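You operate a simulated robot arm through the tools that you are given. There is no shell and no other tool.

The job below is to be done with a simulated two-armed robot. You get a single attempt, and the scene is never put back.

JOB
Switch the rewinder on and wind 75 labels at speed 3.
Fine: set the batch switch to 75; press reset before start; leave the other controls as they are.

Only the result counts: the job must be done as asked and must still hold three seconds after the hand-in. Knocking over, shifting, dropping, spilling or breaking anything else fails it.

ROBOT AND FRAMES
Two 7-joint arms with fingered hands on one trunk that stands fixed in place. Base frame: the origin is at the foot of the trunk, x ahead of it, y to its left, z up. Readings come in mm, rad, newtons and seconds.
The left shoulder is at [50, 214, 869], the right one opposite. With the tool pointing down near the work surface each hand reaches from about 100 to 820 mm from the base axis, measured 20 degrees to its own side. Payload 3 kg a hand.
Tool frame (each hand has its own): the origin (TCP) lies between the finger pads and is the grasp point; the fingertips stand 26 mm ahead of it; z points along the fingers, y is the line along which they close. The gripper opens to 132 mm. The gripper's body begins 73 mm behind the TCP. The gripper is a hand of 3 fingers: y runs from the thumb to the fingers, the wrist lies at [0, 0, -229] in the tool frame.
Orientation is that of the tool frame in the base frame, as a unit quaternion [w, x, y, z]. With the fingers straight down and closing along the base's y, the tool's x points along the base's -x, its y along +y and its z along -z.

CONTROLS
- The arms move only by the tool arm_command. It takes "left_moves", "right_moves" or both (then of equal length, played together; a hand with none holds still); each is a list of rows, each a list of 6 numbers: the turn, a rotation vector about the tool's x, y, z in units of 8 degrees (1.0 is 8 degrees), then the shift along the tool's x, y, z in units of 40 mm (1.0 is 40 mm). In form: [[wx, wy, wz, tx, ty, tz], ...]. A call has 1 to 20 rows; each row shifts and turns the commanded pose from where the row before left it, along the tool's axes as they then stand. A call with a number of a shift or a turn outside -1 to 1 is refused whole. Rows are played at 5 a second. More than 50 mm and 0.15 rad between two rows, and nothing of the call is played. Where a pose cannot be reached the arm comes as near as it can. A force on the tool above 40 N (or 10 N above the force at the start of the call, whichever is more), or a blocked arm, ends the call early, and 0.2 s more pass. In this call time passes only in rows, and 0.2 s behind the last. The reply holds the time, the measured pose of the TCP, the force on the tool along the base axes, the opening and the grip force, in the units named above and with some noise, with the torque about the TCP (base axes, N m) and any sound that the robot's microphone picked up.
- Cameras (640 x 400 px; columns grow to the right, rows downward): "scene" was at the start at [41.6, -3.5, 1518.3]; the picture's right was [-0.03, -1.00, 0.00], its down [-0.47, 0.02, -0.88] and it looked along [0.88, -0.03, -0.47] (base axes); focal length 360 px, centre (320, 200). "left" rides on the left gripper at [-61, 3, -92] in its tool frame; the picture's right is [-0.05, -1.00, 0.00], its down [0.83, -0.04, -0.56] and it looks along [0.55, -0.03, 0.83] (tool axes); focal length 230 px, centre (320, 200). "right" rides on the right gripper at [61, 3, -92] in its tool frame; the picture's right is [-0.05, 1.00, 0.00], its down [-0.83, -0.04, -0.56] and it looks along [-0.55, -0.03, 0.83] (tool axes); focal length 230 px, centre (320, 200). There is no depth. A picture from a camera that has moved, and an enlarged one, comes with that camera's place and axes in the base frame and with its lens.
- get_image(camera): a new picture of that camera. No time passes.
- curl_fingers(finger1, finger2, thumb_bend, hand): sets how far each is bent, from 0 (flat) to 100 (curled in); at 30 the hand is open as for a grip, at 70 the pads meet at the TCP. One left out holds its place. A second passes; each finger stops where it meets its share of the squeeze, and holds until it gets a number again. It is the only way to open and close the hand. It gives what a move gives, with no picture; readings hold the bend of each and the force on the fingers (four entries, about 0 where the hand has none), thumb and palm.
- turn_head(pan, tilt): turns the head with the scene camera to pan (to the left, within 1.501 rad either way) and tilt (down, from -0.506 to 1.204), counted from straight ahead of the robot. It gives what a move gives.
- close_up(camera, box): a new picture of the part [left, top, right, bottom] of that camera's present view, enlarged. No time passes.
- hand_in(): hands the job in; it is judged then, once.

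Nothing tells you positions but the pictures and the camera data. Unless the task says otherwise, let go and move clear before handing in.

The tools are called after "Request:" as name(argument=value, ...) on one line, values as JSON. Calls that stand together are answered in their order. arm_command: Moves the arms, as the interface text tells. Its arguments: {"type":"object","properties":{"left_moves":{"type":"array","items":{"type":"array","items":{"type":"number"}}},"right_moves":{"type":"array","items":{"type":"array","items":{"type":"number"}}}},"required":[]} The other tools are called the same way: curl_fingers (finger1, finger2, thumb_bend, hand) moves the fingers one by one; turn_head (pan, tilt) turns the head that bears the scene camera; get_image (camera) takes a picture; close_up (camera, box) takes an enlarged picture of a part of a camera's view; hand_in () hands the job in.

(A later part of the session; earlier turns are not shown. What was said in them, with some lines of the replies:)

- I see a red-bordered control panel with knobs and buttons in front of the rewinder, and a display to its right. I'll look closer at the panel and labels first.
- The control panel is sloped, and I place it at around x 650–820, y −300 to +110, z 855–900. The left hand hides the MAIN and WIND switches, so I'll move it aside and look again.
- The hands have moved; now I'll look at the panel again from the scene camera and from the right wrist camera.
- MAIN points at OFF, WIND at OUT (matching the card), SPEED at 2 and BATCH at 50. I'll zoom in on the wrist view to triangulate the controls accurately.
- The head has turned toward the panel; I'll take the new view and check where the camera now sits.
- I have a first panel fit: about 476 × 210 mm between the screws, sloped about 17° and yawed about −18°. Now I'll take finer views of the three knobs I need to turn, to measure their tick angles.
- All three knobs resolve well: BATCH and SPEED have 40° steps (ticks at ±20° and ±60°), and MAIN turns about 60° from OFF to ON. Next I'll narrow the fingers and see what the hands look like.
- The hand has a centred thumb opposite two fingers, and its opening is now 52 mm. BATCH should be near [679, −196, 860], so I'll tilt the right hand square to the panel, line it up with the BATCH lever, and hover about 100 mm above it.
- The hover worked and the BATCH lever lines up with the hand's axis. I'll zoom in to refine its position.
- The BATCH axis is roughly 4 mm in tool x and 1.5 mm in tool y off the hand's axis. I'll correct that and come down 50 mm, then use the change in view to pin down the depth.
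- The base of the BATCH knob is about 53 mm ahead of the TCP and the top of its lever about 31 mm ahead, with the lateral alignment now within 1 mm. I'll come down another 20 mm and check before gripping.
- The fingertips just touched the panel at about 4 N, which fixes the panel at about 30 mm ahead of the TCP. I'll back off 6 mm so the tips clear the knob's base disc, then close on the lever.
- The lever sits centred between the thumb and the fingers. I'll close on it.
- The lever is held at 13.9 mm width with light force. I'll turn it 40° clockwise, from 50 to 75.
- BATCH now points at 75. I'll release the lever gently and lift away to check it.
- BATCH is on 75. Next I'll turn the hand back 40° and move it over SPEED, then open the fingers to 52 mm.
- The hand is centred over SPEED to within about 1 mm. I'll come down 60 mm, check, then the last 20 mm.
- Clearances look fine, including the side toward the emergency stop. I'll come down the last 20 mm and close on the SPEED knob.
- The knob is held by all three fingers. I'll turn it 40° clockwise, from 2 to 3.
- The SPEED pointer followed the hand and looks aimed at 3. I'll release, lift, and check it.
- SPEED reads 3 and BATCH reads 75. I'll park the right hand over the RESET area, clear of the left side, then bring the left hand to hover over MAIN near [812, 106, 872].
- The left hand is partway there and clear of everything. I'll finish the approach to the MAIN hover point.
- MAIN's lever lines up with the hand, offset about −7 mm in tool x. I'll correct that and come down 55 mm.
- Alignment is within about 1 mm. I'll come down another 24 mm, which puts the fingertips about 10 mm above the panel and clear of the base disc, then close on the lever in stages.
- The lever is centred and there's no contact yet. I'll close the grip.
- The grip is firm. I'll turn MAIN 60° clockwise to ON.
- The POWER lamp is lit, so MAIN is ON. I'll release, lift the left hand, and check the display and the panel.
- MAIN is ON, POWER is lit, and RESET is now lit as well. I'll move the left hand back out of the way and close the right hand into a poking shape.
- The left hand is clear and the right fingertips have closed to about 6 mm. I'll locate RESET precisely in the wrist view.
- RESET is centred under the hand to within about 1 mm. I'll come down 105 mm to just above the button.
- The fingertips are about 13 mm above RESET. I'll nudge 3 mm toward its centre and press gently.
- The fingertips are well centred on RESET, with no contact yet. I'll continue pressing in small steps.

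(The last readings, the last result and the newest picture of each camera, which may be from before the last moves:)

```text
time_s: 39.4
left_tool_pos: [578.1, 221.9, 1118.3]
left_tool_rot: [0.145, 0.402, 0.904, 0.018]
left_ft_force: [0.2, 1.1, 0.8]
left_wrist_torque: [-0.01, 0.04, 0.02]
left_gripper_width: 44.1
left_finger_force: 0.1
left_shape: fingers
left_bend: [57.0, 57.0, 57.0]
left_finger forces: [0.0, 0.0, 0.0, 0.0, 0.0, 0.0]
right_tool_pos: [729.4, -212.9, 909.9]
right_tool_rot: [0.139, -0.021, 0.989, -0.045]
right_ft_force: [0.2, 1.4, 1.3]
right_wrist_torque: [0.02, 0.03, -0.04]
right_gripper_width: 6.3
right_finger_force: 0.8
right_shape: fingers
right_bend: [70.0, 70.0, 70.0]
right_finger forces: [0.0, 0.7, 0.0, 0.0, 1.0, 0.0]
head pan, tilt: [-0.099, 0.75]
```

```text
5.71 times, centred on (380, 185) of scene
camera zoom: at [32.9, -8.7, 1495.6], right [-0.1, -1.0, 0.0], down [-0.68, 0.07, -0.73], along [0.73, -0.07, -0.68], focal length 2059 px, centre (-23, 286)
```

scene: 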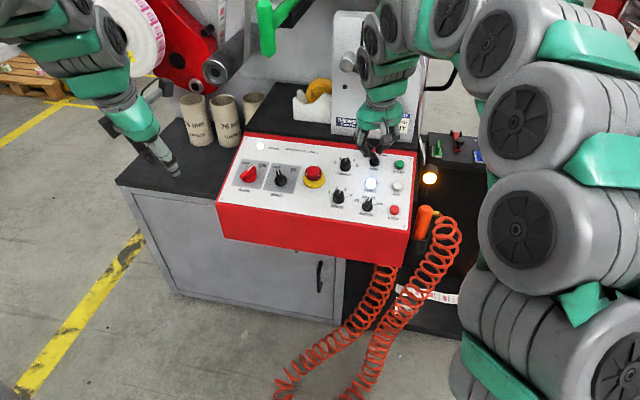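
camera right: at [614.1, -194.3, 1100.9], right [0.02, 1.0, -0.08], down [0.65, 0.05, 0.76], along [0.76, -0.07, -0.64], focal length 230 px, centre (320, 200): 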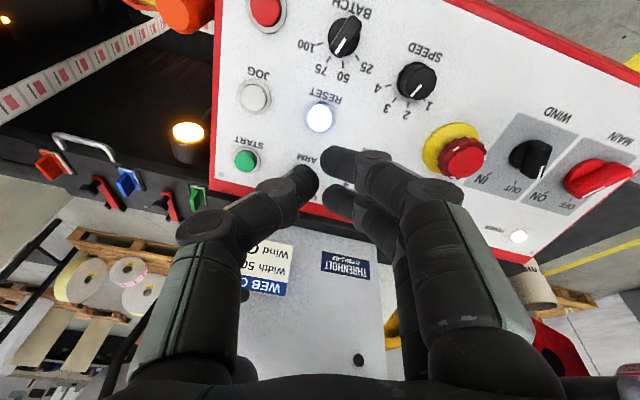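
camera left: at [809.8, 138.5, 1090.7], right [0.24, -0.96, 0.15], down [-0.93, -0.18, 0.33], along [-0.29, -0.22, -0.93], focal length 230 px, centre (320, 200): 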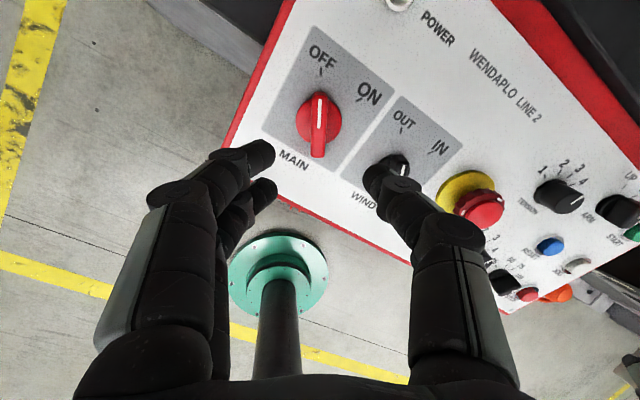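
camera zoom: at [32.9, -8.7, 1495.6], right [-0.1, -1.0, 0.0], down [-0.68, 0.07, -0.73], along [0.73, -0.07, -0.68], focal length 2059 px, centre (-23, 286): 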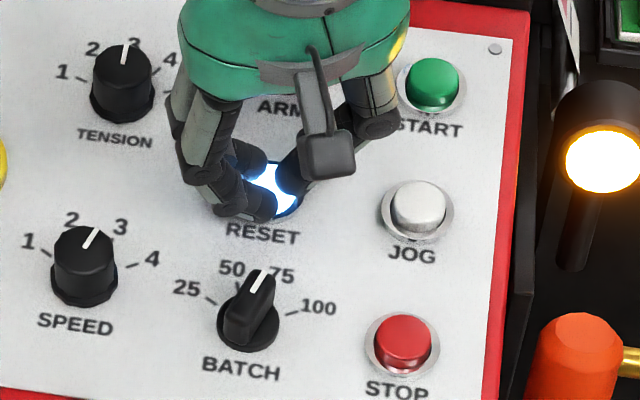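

Contact has started at about 1 N. I'll press further in 2 mm steps and watch for the lamp and any sound.

Request:
arm_command(right_moves=[[0, 0, 0, 0, 0, 0.05], [0, 0, 0, 0, 0, 0.05]])

Request:
close_up(camera="scene", box=[345, 150, 415, 220])

```text
time_s: 40.0
left_tool_pos: [575.9, 221.9, 1117.4]
left_tool_rot: [0.144, 0.401, 0.905, 0.019]
left_ft_force: [0.8, 0.2, 0.3]
left_wrist_torque: [0.01, 0.06, 0.01]
left_gripper_width: 43.9
left_finger_force: 0.0
left_shape: fingers
left_bend: [57.0, 57.0, 57.0]
left_finger forces: [0.0, 0.1, 0.0, 0.0, 0.0, 0.1]
right_tool_pos: [730.6, -212.2, 906.9]
right_tool_rot: [0.138, -0.02, 0.989, -0.045]
right_ft_force: [-2.4, 1.0, 5.3]
right_wrist_torque: [0.06, -0.02, 0.07]
right_gripper_width: 6.6
right_finger_force: 3.9
right_shape: fingers
right_bend: [70.0, 71.0, 70.0]
right_finger forces: [0.1, 6.1, 0.0, 0.0, 0.6, 0.1]
head pan, tilt: [-0.099, 0.75]
heard: click
```

```text
5.71 times, centred on (380, 185) of scene
camera zoom: at [32.8, -8.7, 1495.6], right [-0.1, -1.0, 0.0], down [-0.68, 0.07, -0.73], along [0.73, -0.07, -0.68], focal length 2059 px, centre (-23, 286)
```

zoom: 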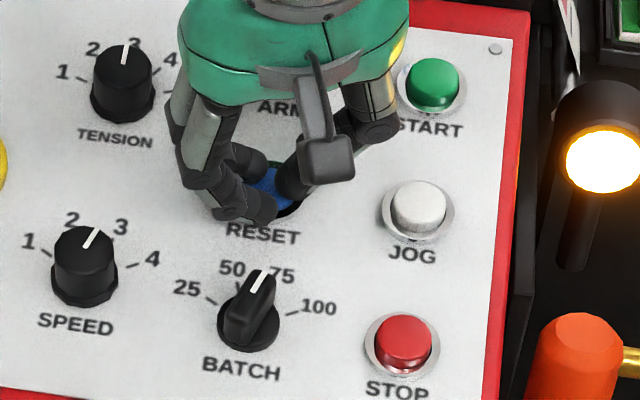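

I heard a click and the RESET lamp went out, so the press registered. I'll lift off and move over START.

Request:
arm_command(right_moves=[[0, 0, 0, 0, 0, -0.5], [0, 0, 0, 0, 0, -0.5], [0, 0, 0, 0, 0, -0.5], [0, 0, 0, -0.349, -0.745, 0], [0, 0, 0, -0.349, -0.745, 0], [0, 0, 0, -0.349, -0.745, 0]])

Request:
get_image(camera="right")

Request:
get_image(camera="scene")

Request:
close_up(camera="right", box=[220, 80, 420, 230])

Request:
close_up(camera="scene", box=[325, 130, 425, 220])

```text
time_s: 41.4
left_tool_pos: [576.6, 221.7, 1117.3]
left_tool_rot: [0.144, 0.401, 0.905, 0.018]
left_ft_force: [0.2, 1.2, -0.8]
left_wrist_torque: [-0.04, -0.02, -0.02]
left_gripper_width: 44.0
left_finger_force: 0.1
left_shape: fingers
left_bend: [57.0, 57.0, 57.0]
left_finger forces: [0.0, 0.0, 0.1, 0.0, 0.0, 0.0]
right_tool_pos: [755.6, -295.9, 982.9]
right_tool_rot: [0.138, -0.02, 0.989, -0.045]
right_ft_force: [0.7, 0.4, -0.8]
right_wrist_torque: [0.01, 0.0, 0.0]
right_gripper_width: 5.9
right_finger_force: 0.0
right_shape: fingers
right_bend: [70.0, 70.0, 70.0]
right_finger forces: [0.0, 0.1, 0.1, 0.0, 0.1, 0.1]
head pan, tilt: [-0.099, 0.75]
```

```text
taken
camera right: at [672.0, -288.6, 1054.3], right [0.02, 1.0, -0.08], down [0.65, 0.05, 0.76], along [0.76, -0.07, -0.64], focal length 230 px, centre (320, 200)
```

right: 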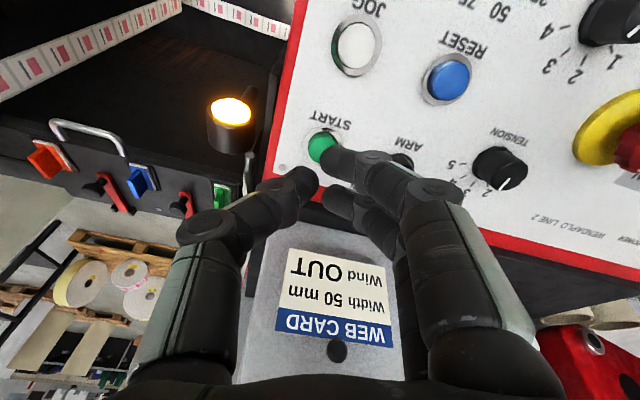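

```text
taken
```

scene: 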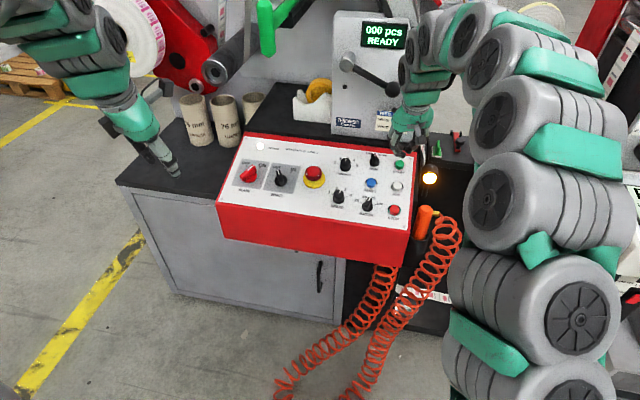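

```text
2.67 times, centred on (320, 155) of right
camera zoom: at [672.0, -288.6, 1054.3], right [0.02, 1.0, -0.08], down [0.65, 0.05, 0.76], along [0.76, -0.07, -0.64], focal length 614 px, centre (320, 320)
```

zoom: 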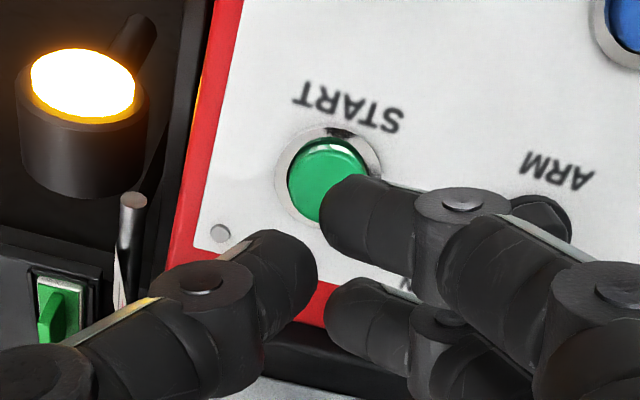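

```text
4.44 times, centred on (375, 175) of scene
camera zoom: at [33.0, -8.7, 1495.6], right [-0.1, -1.0, 0.0], down [-0.68, 0.07, -0.73], along [0.73, -0.07, -0.68], focal length 1601 px, centre (76, 311)
```

zoom: 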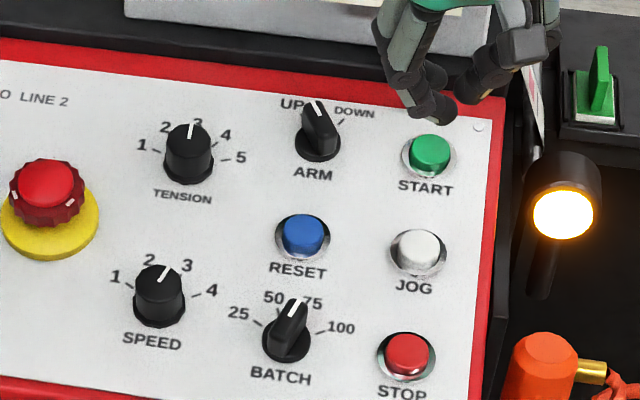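

The display reads "000 pcs READY". START is about 5 mm off the hand's axis, so I'll correct and come down to just above it.

Request:
arm_command(right_moves=[[0, 0, 0, -0.105, 0.04, 0.4], [0, 0, 0, 0, 0, 0.5], [0, 0, 0, 0, 0, 0.25]])

Request:
close_up(camera="right", box=[220, 80, 420, 230])

Request:
close_up(camera="scene", box=[325, 110, 445, 210])

```text
time_s: 42.2
left_tool_pos: [576.9, 221.9, 1118.7]
left_tool_rot: [0.145, 0.401, 0.905, 0.018]
left_ft_force: [-0.4, 1.3, -1.1]
left_wrist_torque: [0.02, -0.04, 0.03]
left_gripper_width: 44.0
left_finger_force: 0.0
left_shape: fingers
left_bend: [57.0, 57.0, 57.0]
left_finger forces: [0.1, 0.0, 0.1, 0.0, 0.1, 0.0]
right_tool_pos: [771.8, -296.4, 940.4]
right_tool_rot: [0.139, -0.019, 0.989, -0.045]
right_ft_force: [-1.1, 0.0, -0.5]
right_wrist_torque: [0.0, 0.0, 0.0]
right_gripper_width: 5.9
right_finger_force: 0.0
right_shape: fingers
right_bend: [70.0, 70.0, 70.0]
right_finger forces: [0.0, 0.0, 0.0, 0.0, 0.1, 0.1]
head pan, tilt: [-0.099, 0.75]
```

```text
2.67 times, centred on (320, 155) of right
camera zoom: at [689.1, -290.0, 1011.2], right [0.02, 1.0, -0.08], down [0.65, 0.05, 0.76], along [0.76, -0.07, -0.64], focal length 614 px, centre (320, 320)
```

zoom: 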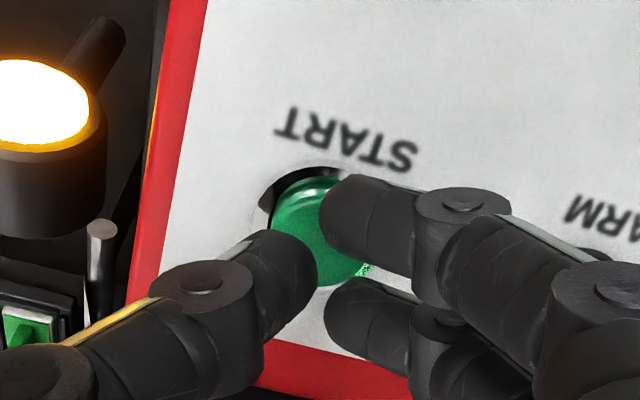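

```text
4.00 times, centred on (385, 160) of scene
camera zoom: at [33.0, -8.7, 1495.6], right [-0.1, -1.0, 0.0], down [-0.68, 0.07, -0.73], along [0.73, -0.07, -0.68], focal length 1441 px, centre (60, 360)
```

zoom: 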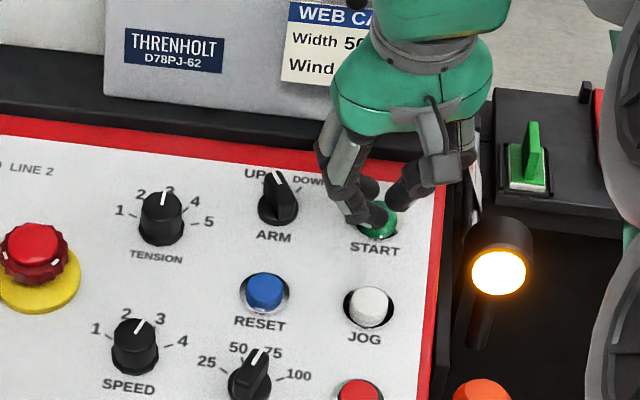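

The fingertips are centred on START. I'll press in small steps and listen for the click.

Request:
arm_command(right_moves=[[0, 0, 0, 0, 0, 0.15], [0, 0, 0, 0, 0, 0.1], [0, 0, 0, 0, 0, 0.05], [0, 0, 0, 0, 0, 0.05]])

Request:
close_up(camera="scene", box=[325, 0, 445, 220])

```text
time_s: 43.2
left_tool_pos: [576.3, 222.0, 1118.0]
left_tool_rot: [0.145, 0.402, 0.904, 0.019]
left_ft_force: [0.9, -1.2, 0.2]
left_wrist_torque: [0.01, -0.01, -0.01]
left_gripper_width: 44.0
left_finger_force: 0.1
left_shape: fingers
left_bend: [57.0, 57.0, 57.0]
left_finger forces: [0.0, 0.0, 0.0, 0.0, 0.0, 0.0]
right_tool_pos: [777.1, -296.3, 927.1]
right_tool_rot: [0.139, -0.02, 0.989, -0.045]
right_ft_force: [-0.2, -0.7, 2.0]
right_wrist_torque: [-0.03, 0.04, -0.01]
right_gripper_width: 5.7
right_finger_force: 1.3
right_shape: fingers
right_bend: [70.0, 70.0, 70.0]
right_finger forces: [0.1, 0.1, 0.0, 0.1, 2.9, 0.0]
head pan, tilt: [-0.099, 0.75]
heard: click
```

```text
1.82 times, centred on (385, 110) of scene
camera zoom: at [32.9, -8.7, 1495.6], right [-0.1, -1.0, 0.0], down [-0.68, 0.07, -0.73], along [0.73, -0.07, -0.68], focal length 655 px, centre (202, 364)
```

zoom: 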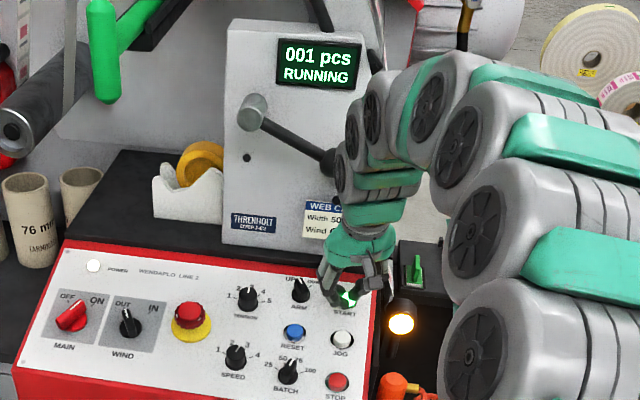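

I heard the click, and the display now shows "RUNNING, 001 pcs". I'll lift the right hand clear and watch the count.

Request:
arm_command(right_moves=[[0, 0, 0, 0, 0, -0.25], [0, 0, 0, 0, 0, -0.5], [0, 0, 0, 0, 0, -0.75], [0, 0, 0, 0.5, -0.3, -0.6], [0, 0, 0, 0.6, -0.3, -0.5], [0, 0, 0, 0.7, 0, -0.4], [0, 0, 0, 0.7, 0, -0.4]])

Request:
get_image(camera="scene")

Request:
close_up(camera="scene", box=[330, 0, 430, 70])

Request:
close_up(camera="scene", box=[215, 125, 425, 250])

```text
time_s: 44.8
left_tool_pos: [576.6, 222.4, 1117.4]
left_tool_rot: [0.144, 0.4, 0.905, 0.019]
left_ft_force: [0.6, -0.2, -0.8]
left_wrist_torque: [-0.03, -0.02, 0.02]
left_gripper_width: 43.8
left_finger_force: 0.1
left_shape: fingers
left_bend: [57.0, 57.0, 57.0]
left_finger forces: [0.0, 0.0, 0.0, 0.1, 0.1, 0.0]
right_tool_pos: [641.7, -316.2, 1032.7]
right_tool_rot: [0.138, -0.02, 0.989, -0.044]
right_ft_force: [-0.4, -0.2, -0.2]
right_wrist_torque: [-0.01, 0.01, 0.01]
right_gripper_width: 5.8
right_finger_force: 0.1
right_shape: fingers
right_bend: [70.0, 70.0, 70.0]
right_finger forces: [0.1, 0.1, 0.0, 0.1, 0.1, 0.0]
head pan, tilt: [-0.099, 0.75]
```

```text
taken
```

scene: 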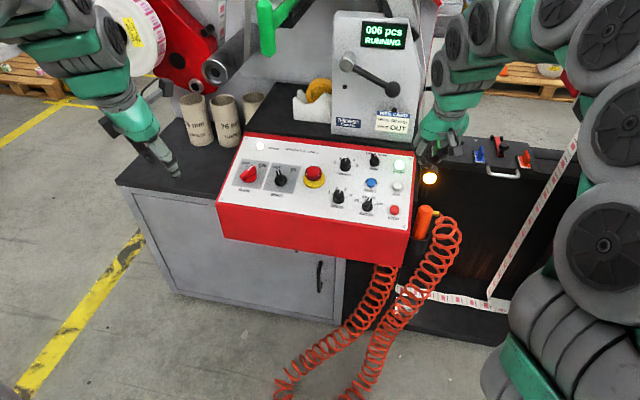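

```text
5.71 times, centred on (380, 35) of scene
camera zoom: at [32.9, -8.7, 1495.6], right [-0.1, -1.0, 0.0], down [-0.68, 0.07, -0.73], along [0.73, -0.07, -0.68], focal length 2059 px, centre (-23, 1143)
```

zoom: 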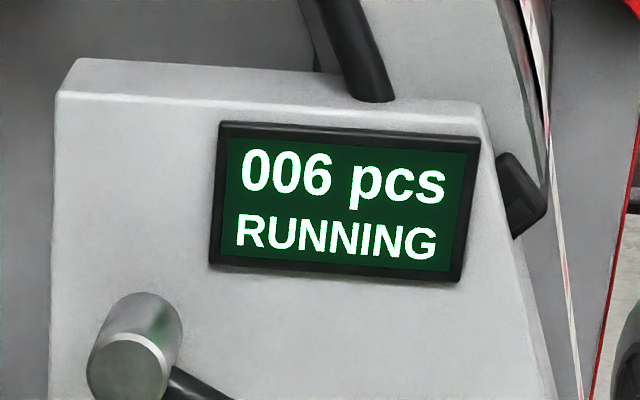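

```text
3.05 times, centred on (320, 188) of scene
camera zoom: at [32.9, -8.7, 1495.6], right [-0.1, -1.0, 0.0], down [-0.68, 0.07, -0.73], along [0.73, -0.07, -0.68], focal length 1098 px, centre (320, 238)
```

zoom: 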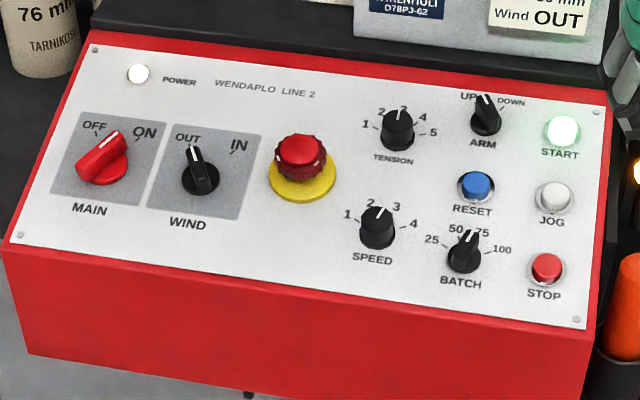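

All settings read correctly and the count is rising, about 3 labels per second. I'll pull both hands further back and wait for the batch to finish.

Request:
arm_command(right_moves=[[0, 0, 0, 0.4, 0, -0.6], [0, 0, 0, 0.4, 0, -0.6], [0, 0, 0, 0.4, 0, -0.6], [0, 0, 0, 0.4, 0, -0.6], [0, 0, 0, 0, 0, 0], [0, 0, 0, 0, 0, 0], [0, 0, 0, 0, 0, 0], [0, 0, 0, 0, 0, 0], [0, 0, 0, 0, 0, 0], [0, 0, 0, 0, 0, 0], [0, 0, 0, 0, 0, 0], [0, 0, 0, 0, 0, 0], [0, 0, 0, 0, 0, 0], [0, 0, 0, 0, 0, 0], [0, 0, 0, 0, 0, 0], [0, 0, 0, 0, 0, 0], [0, 0, 0, 0, 0, 0], [0, 0, 0, 0, 0, 0], [0, 0, 0, 0, 0, 0], [0, 0, 0, 0, 0, 0]])

Request:
arm_command(right_moves=[[0, 0, 0, 0, 0, 0], [0, 0, 0, 0, 0, 0], [0, 0, 0, 0, 0, 0], [0, 0, 0, 0, 0, 0], [0, 0, 0, 0, 0, 0], [0, 0, 0, 0, 0, 0], [0, 0, 0, 0, 0, 0], [0, 0, 0, 0, 0, 0], [0, 0, 0, 0, 0, 0], [0, 0, 0, 0, 0, 0], [0, 0, 0, 0, 0, 0], [0, 0, 0, 0, 0, 0], [0, 0, 0, 0, 0, 0], [0, 0, 0, 0, 0, 0], [0, 0, 0, 0, 0, 0], [0, 0, 0, 0, 0, 0], [0, 0, 0, 0, 0, 0], [0, 0, 0, 0, 0, 0], [0, 0, 0, 0, 0, 0], [0, 0, 0, 0, 0, 0]])

Request:
get_image(camera="scene")

Request:
close_up(camera="scene", box=[330, 0, 430, 70])

```text
time_s: 49.0
left_tool_pos: [576.2, 221.4, 1117.9]
left_tool_rot: [0.145, 0.4, 0.905, 0.019]
left_ft_force: [-0.3, 0.3, 0.3]
left_wrist_torque: [-0.02, 0.01, 0.0]
left_gripper_width: 43.9
left_finger_force: 0.0
left_shape: fingers
left_bend: [57.0, 57.0, 57.0]
left_finger forces: [0.0, 0.1, 0.1, 0.0, 0.0, 0.1]
right_tool_pos: [555.7, -311.9, 1107.0]
right_tool_rot: [0.139, -0.02, 0.989, -0.045]
right_ft_force: [-1.3, -0.4, 0.1]
right_wrist_torque: [0.0, 0.01, 0.01]
right_gripper_width: 5.9
right_finger_force: 0.1
right_shape: fingers
right_bend: [70.0, 70.0, 70.0]
right_finger forces: [0.0, 0.0, 0.0, 0.0, 0.0, 0.0]
head pan, tilt: [-0.099, 0.75]
```

```text
time_s: 53.2
left_tool_pos: [576.8, 221.4, 1118.6]
left_tool_rot: [0.145, 0.4, 0.905, 0.019]
left_ft_force: [-0.5, -0.3, 1.2]
left_wrist_torque: [-0.02, 0.04, 0.01]
left_gripper_width: 44.0
left_finger_force: 0.1
left_shape: fingers
left_bend: [57.0, 57.0, 57.0]
left_finger forces: [0.0, 0.1, 0.0, 0.1, 0.1, 0.0]
right_tool_pos: [555.0, -311.5, 1107.4]
right_tool_rot: [0.139, -0.021, 0.989, -0.045]
right_ft_force: [0.6, 0.3, -0.3]
right_wrist_torque: [0.01, 0.02, 0.02]
right_gripper_width: 5.9
right_finger_force: 0.0
right_shape: fingers
right_bend: [70.0, 70.0, 70.0]
right_finger forces: [0.0, 0.0, 0.1, 0.0, 0.0, 0.0]
head pan, tilt: [-0.099, 0.75]
```

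```text
taken
```

scene: 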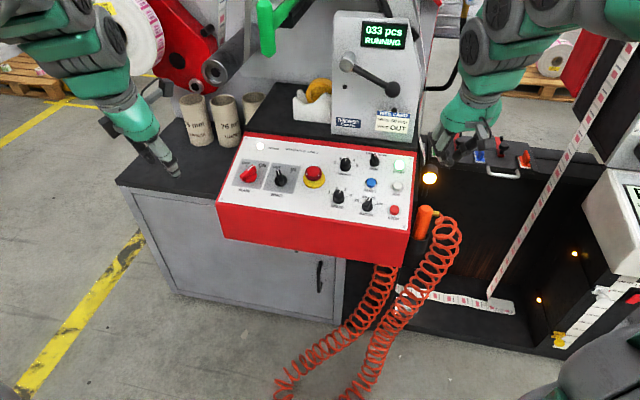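

```text
5.71 times, centred on (380, 35) of scene
camera zoom: at [33.0, -8.7, 1495.6], right [-0.1, -1.0, 0.0], down [-0.68, 0.07, -0.73], along [0.73, -0.07, -0.68], focal length 2059 px, centre (-23, 1143)
```

zoom: 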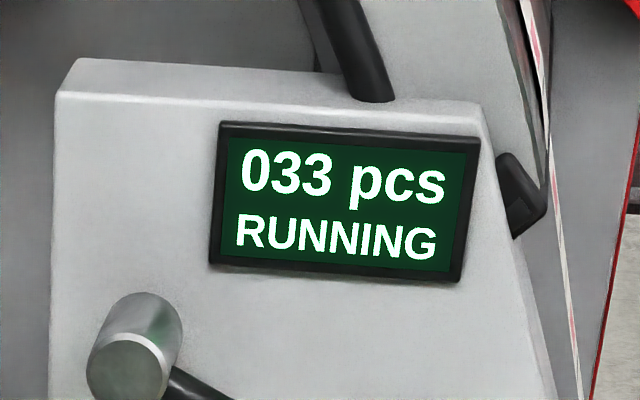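

The count is at 033 and still running. I'll wait another 13 seconds or so for it to reach 75.

Request:
arm_command(right_moves=[[0, 0, 0, 0, 0, 0], [0, 0, 0, 0, 0, 0], [0, 0, 0, 0, 0, 0], [0, 0, 0, 0, 0, 0], [0, 0, 0, 0, 0, 0], [0, 0, 0, 0, 0, 0], [0, 0, 0, 0, 0, 0], [0, 0, 0, 0, 0, 0], [0, 0, 0, 0, 0, 0], [0, 0, 0, 0, 0, 0], [0, 0, 0, 0, 0, 0], [0, 0, 0, 0, 0, 0], [0, 0, 0, 0, 0, 0], [0, 0, 0, 0, 0, 0], [0, 0, 0, 0, 0, 0], [0, 0, 0, 0, 0, 0], [0, 0, 0, 0, 0, 0], [0, 0, 0, 0, 0, 0], [0, 0, 0, 0, 0, 0], [0, 0, 0, 0, 0, 0]])

Request:
arm_command(right_moves=[[0, 0, 0, 0, 0, 0], [0, 0, 0, 0, 0, 0], [0, 0, 0, 0, 0, 0], [0, 0, 0, 0, 0, 0], [0, 0, 0, 0, 0, 0], [0, 0, 0, 0, 0, 0], [0, 0, 0, 0, 0, 0], [0, 0, 0, 0, 0, 0], [0, 0, 0, 0, 0, 0], [0, 0, 0, 0, 0, 0], [0, 0, 0, 0, 0, 0], [0, 0, 0, 0, 0, 0], [0, 0, 0, 0, 0, 0], [0, 0, 0, 0, 0, 0], [0, 0, 0, 0, 0, 0], [0, 0, 0, 0, 0, 0], [0, 0, 0, 0, 0, 0], [0, 0, 0, 0, 0, 0], [0, 0, 0, 0, 0, 0], [0, 0, 0, 0, 0, 0]])

Request:
arm_command(right_moves=[[0, 0, 0, 0, 0, 0], [0, 0, 0, 0, 0, 0], [0, 0, 0, 0, 0, 0], [0, 0, 0, 0, 0, 0], [0, 0, 0, 0, 0, 0], [0, 0, 0, 0, 0, 0], [0, 0, 0, 0, 0, 0], [0, 0, 0, 0, 0, 0], [0, 0, 0, 0, 0, 0], [0, 0, 0, 0, 0, 0], [0, 0, 0, 0, 0, 0], [0, 0, 0, 0, 0, 0], [0, 0, 0, 0, 0, 0], [0, 0, 0, 0, 0, 0], [0, 0, 0, 0, 0, 0], [0, 0, 0, 0, 0, 0], [0, 0, 0, 0, 0, 0], [0, 0, 0, 0, 0, 0], [0, 0, 0, 0, 0, 0], [0, 0, 0, 0, 0, 0]])

Request:
get_image(camera="scene")

Request:
close_up(camera="scene", box=[330, 0, 430, 70])

Request:
close_up(camera="scene", box=[215, 125, 425, 250])

```text
time_s: 57.4
left_tool_pos: [577.0, 222.3, 1117.5]
left_tool_rot: [0.145, 0.401, 0.905, 0.019]
left_ft_force: [-0.1, 0.7, -0.5]
left_wrist_torque: [0.02, -0.04, 0.0]
left_gripper_width: 44.0
left_finger_force: 0.1
left_shape: fingers
left_bend: [57.0, 57.0, 57.0]
left_finger forces: [0.0, 0.0, 0.0, 0.0, 0.1, 0.0]
right_tool_pos: [555.3, -311.1, 1106.5]
right_tool_rot: [0.139, -0.02, 0.989, -0.044]
right_ft_force: [0.0, -0.4, 0.4]
right_wrist_torque: [0.01, 0.02, 0.03]
right_gripper_width: 6.0
right_finger_force: 0.0
right_shape: fingers
right_bend: [70.0, 70.0, 70.0]
right_finger forces: [0.0, 0.1, 0.0, 0.1, 0.0, 0.1]
head pan, tilt: [-0.099, 0.75]
```

```text
time_s: 61.6
left_tool_pos: [576.8, 221.9, 1117.1]
left_tool_rot: [0.145, 0.4, 0.905, 0.019]
left_ft_force: [-0.2, -0.4, 0.6]
left_wrist_torque: [-0.02, -0.03, 0.02]
left_gripper_width: 44.0
left_finger_force: 0.0
left_shape: fingers
left_bend: [57.0, 57.0, 57.0]
left_finger forces: [0.0, 0.0, 0.1, 0.0, 0.1, 0.1]
right_tool_pos: [555.3, -311.6, 1108.1]
right_tool_rot: [0.139, -0.02, 0.989, -0.045]
right_ft_force: [-0.8, 0.8, -0.2]
right_wrist_torque: [-0.02, 0.03, 0.0]
right_gripper_width: 5.8
right_finger_force: 0.1
right_shape: fingers
right_bend: [70.0, 70.0, 70.0]
right_finger forces: [0.0, 0.0, 0.1, 0.0, 0.0, 0.0]
head pan, tilt: [-0.099, 0.75]
```

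```text
time_s: 65.8
left_tool_pos: [576.5, 221.4, 1117.3]
left_tool_rot: [0.145, 0.401, 0.904, 0.02]
left_ft_force: [-0.1, 0.3, -0.2]
left_wrist_torque: [-0.01, 0.01, 0.0]
left_gripper_width: 44.1
left_finger_force: 0.2
left_shape: fingers
left_bend: [57.0, 57.0, 57.0]
left_finger forces: [0.1, 0.1, 0.0, 0.0, 0.0, 0.0]
right_tool_pos: [555.3, -312.5, 1107.7]
right_tool_rot: [0.138, -0.02, 0.989, -0.045]
right_ft_force: [0.3, 0.7, 0.0]
right_wrist_torque: [0.02, 0.0, 0.01]
right_gripper_width: 6.1
right_finger_force: 0.0
right_shape: fingers
right_bend: [70.0, 70.0, 70.0]
right_finger forces: [0.0, 0.0, 0.1, 0.0, 0.1, 0.1]
head pan, tilt: [-0.099, 0.75]
```

```text
taken
```

scene: 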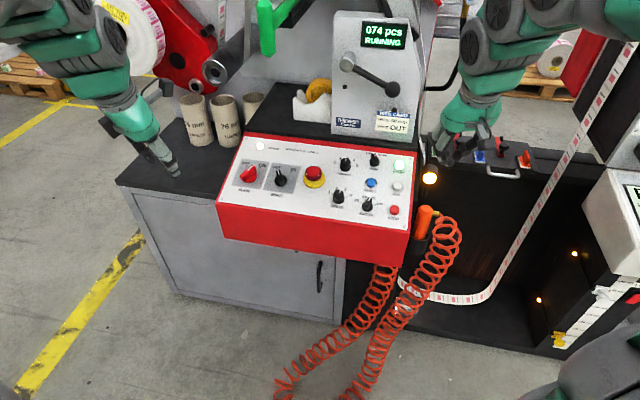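

```text
5.71 times, centred on (380, 35) of scene
camera zoom: at [33.0, -8.7, 1495.6], right [-0.1, -1.0, 0.0], down [-0.68, 0.07, -0.73], along [0.73, -0.07, -0.68], focal length 2059 px, centre (-23, 1143)
```

zoom: 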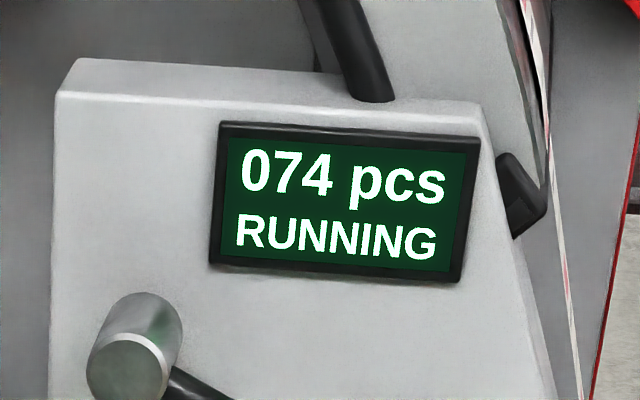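

```text
3.05 times, centred on (320, 188) of scene
camera zoom: at [33.0, -8.7, 1495.6], right [-0.1, -1.0, 0.0], down [-0.68, 0.07, -0.73], along [0.73, -0.07, -0.68], focal length 1098 px, centre (320, 238)
```

zoom: 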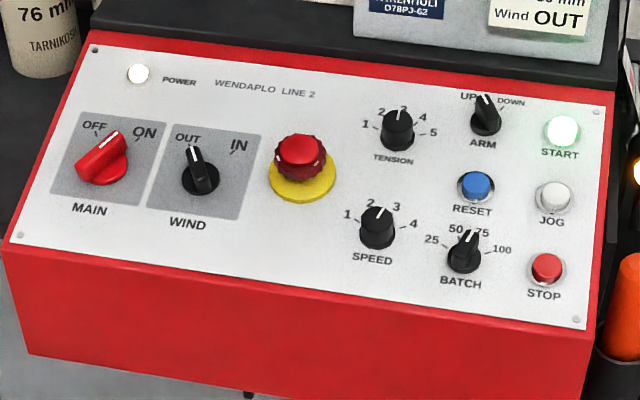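

The count is at 074, almost done. I'll wait a couple more seconds to see whether it stops at 75.

Request:
arm_command(right_moves=[[0, 0, 0, 0, 0, 0], [0, 0, 0, 0, 0, 0], [0, 0, 0, 0, 0, 0], [0, 0, 0, 0, 0, 0], [0, 0, 0, 0, 0, 0], [0, 0, 0, 0, 0, 0], [0, 0, 0, 0, 0, 0], [0, 0, 0, 0, 0, 0], [0, 0, 0, 0, 0, 0], [0, 0, 0, 0, 0, 0]])

Request:
get_image(camera="scene")

Request:
close_up(camera="scene", box=[330, 0, 430, 70])

Request:
close_up(camera="scene", box=[215, 125, 425, 250])

```text
time_s: 68.0
left_tool_pos: [577.5, 221.3, 1117.9]
left_tool_rot: [0.144, 0.401, 0.905, 0.019]
left_ft_force: [-0.7, 0.2, 0.9]
left_wrist_torque: [0.02, -0.01, 0.01]
left_gripper_width: 44.2
left_finger_force: 0.0
left_shape: fingers
left_bend: [57.0, 57.0, 57.0]
left_finger forces: [0.0, 0.0, 0.0, 0.0, 0.1, 0.0]
right_tool_pos: [556.9, -311.4, 1107.2]
right_tool_rot: [0.139, -0.02, 0.989, -0.045]
right_ft_force: [0.1, 1.3, 0.6]
right_wrist_torque: [0.01, 0.01, 0.0]
right_gripper_width: 5.8
right_finger_force: 0.0
right_shape: fingers
right_bend: [70.0, 70.0, 70.0]
right_finger forces: [0.1, 0.0, 0.0, 0.1, 0.0, 0.0]
head pan, tilt: [-0.099, 0.75]
```

```text
taken
```

scene: 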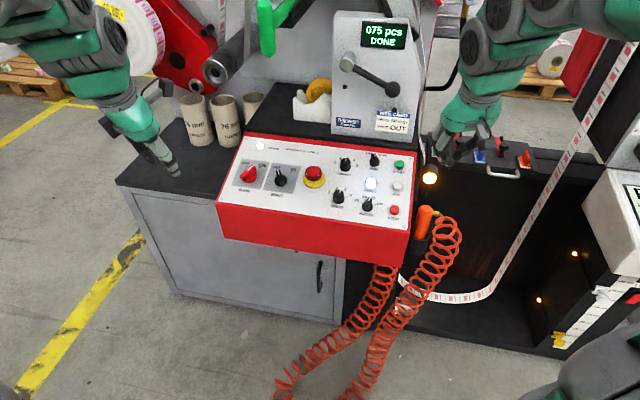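

```text
5.71 times, centred on (380, 35) of scene
camera zoom: at [33.0, -8.7, 1495.6], right [-0.1, -1.0, 0.0], down [-0.68, 0.07, -0.73], along [0.73, -0.07, -0.68], focal length 2059 px, centre (-23, 1143)
```

zoom: 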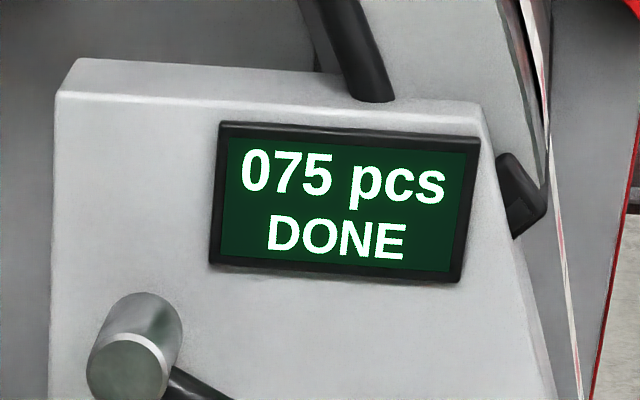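

```text
3.05 times, centred on (320, 188) of scene
camera zoom: at [33.0, -8.7, 1495.6], right [-0.1, -1.0, 0.0], down [-0.68, 0.07, -0.73], along [0.73, -0.07, -0.68], focal length 1098 px, centre (320, 238)
```

zoom: 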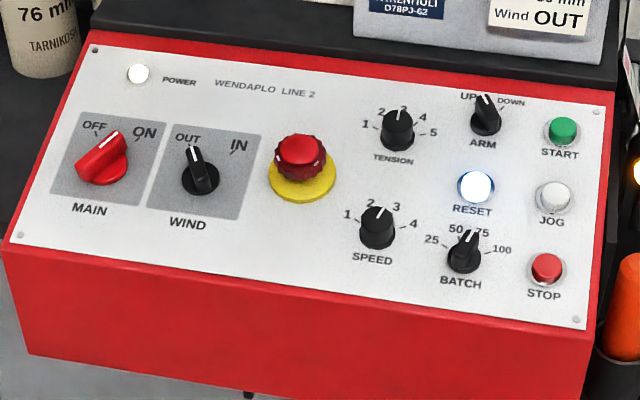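

The display reads "075 pcs DONE". MAIN is ON, SPEED is 3, BATCH is 75, the other controls are unchanged, and both hands are clear, so I'm handing in.

Request:
hand_in()

```text
The job is handed in.
```

The rewinder is switched on and has wound 75 labels at speed 3; its display reads "075 pcs DONE". The job is handed in, but I haven't seen a verdict on it.

- **Settings:** I turned BATCH from 50 to 75, SPEED from 2 to 3, and MAIN to ON, which lit the power lamp.
- **Start:** I pressed RESET first; it clicked and the display read "000 pcs READY". Then I pressed START, and it counted up to 75 and stopped.
- **Other controls:** WIND is still at OUT, and TENSION, ARM, JOG, STOP and the emergency stop are as they were.
- **Now:** The RESET lamp came back on when the batch ended, and I left it. Both hands are clear of the machine, and nothing was knocked or moved that I could see.
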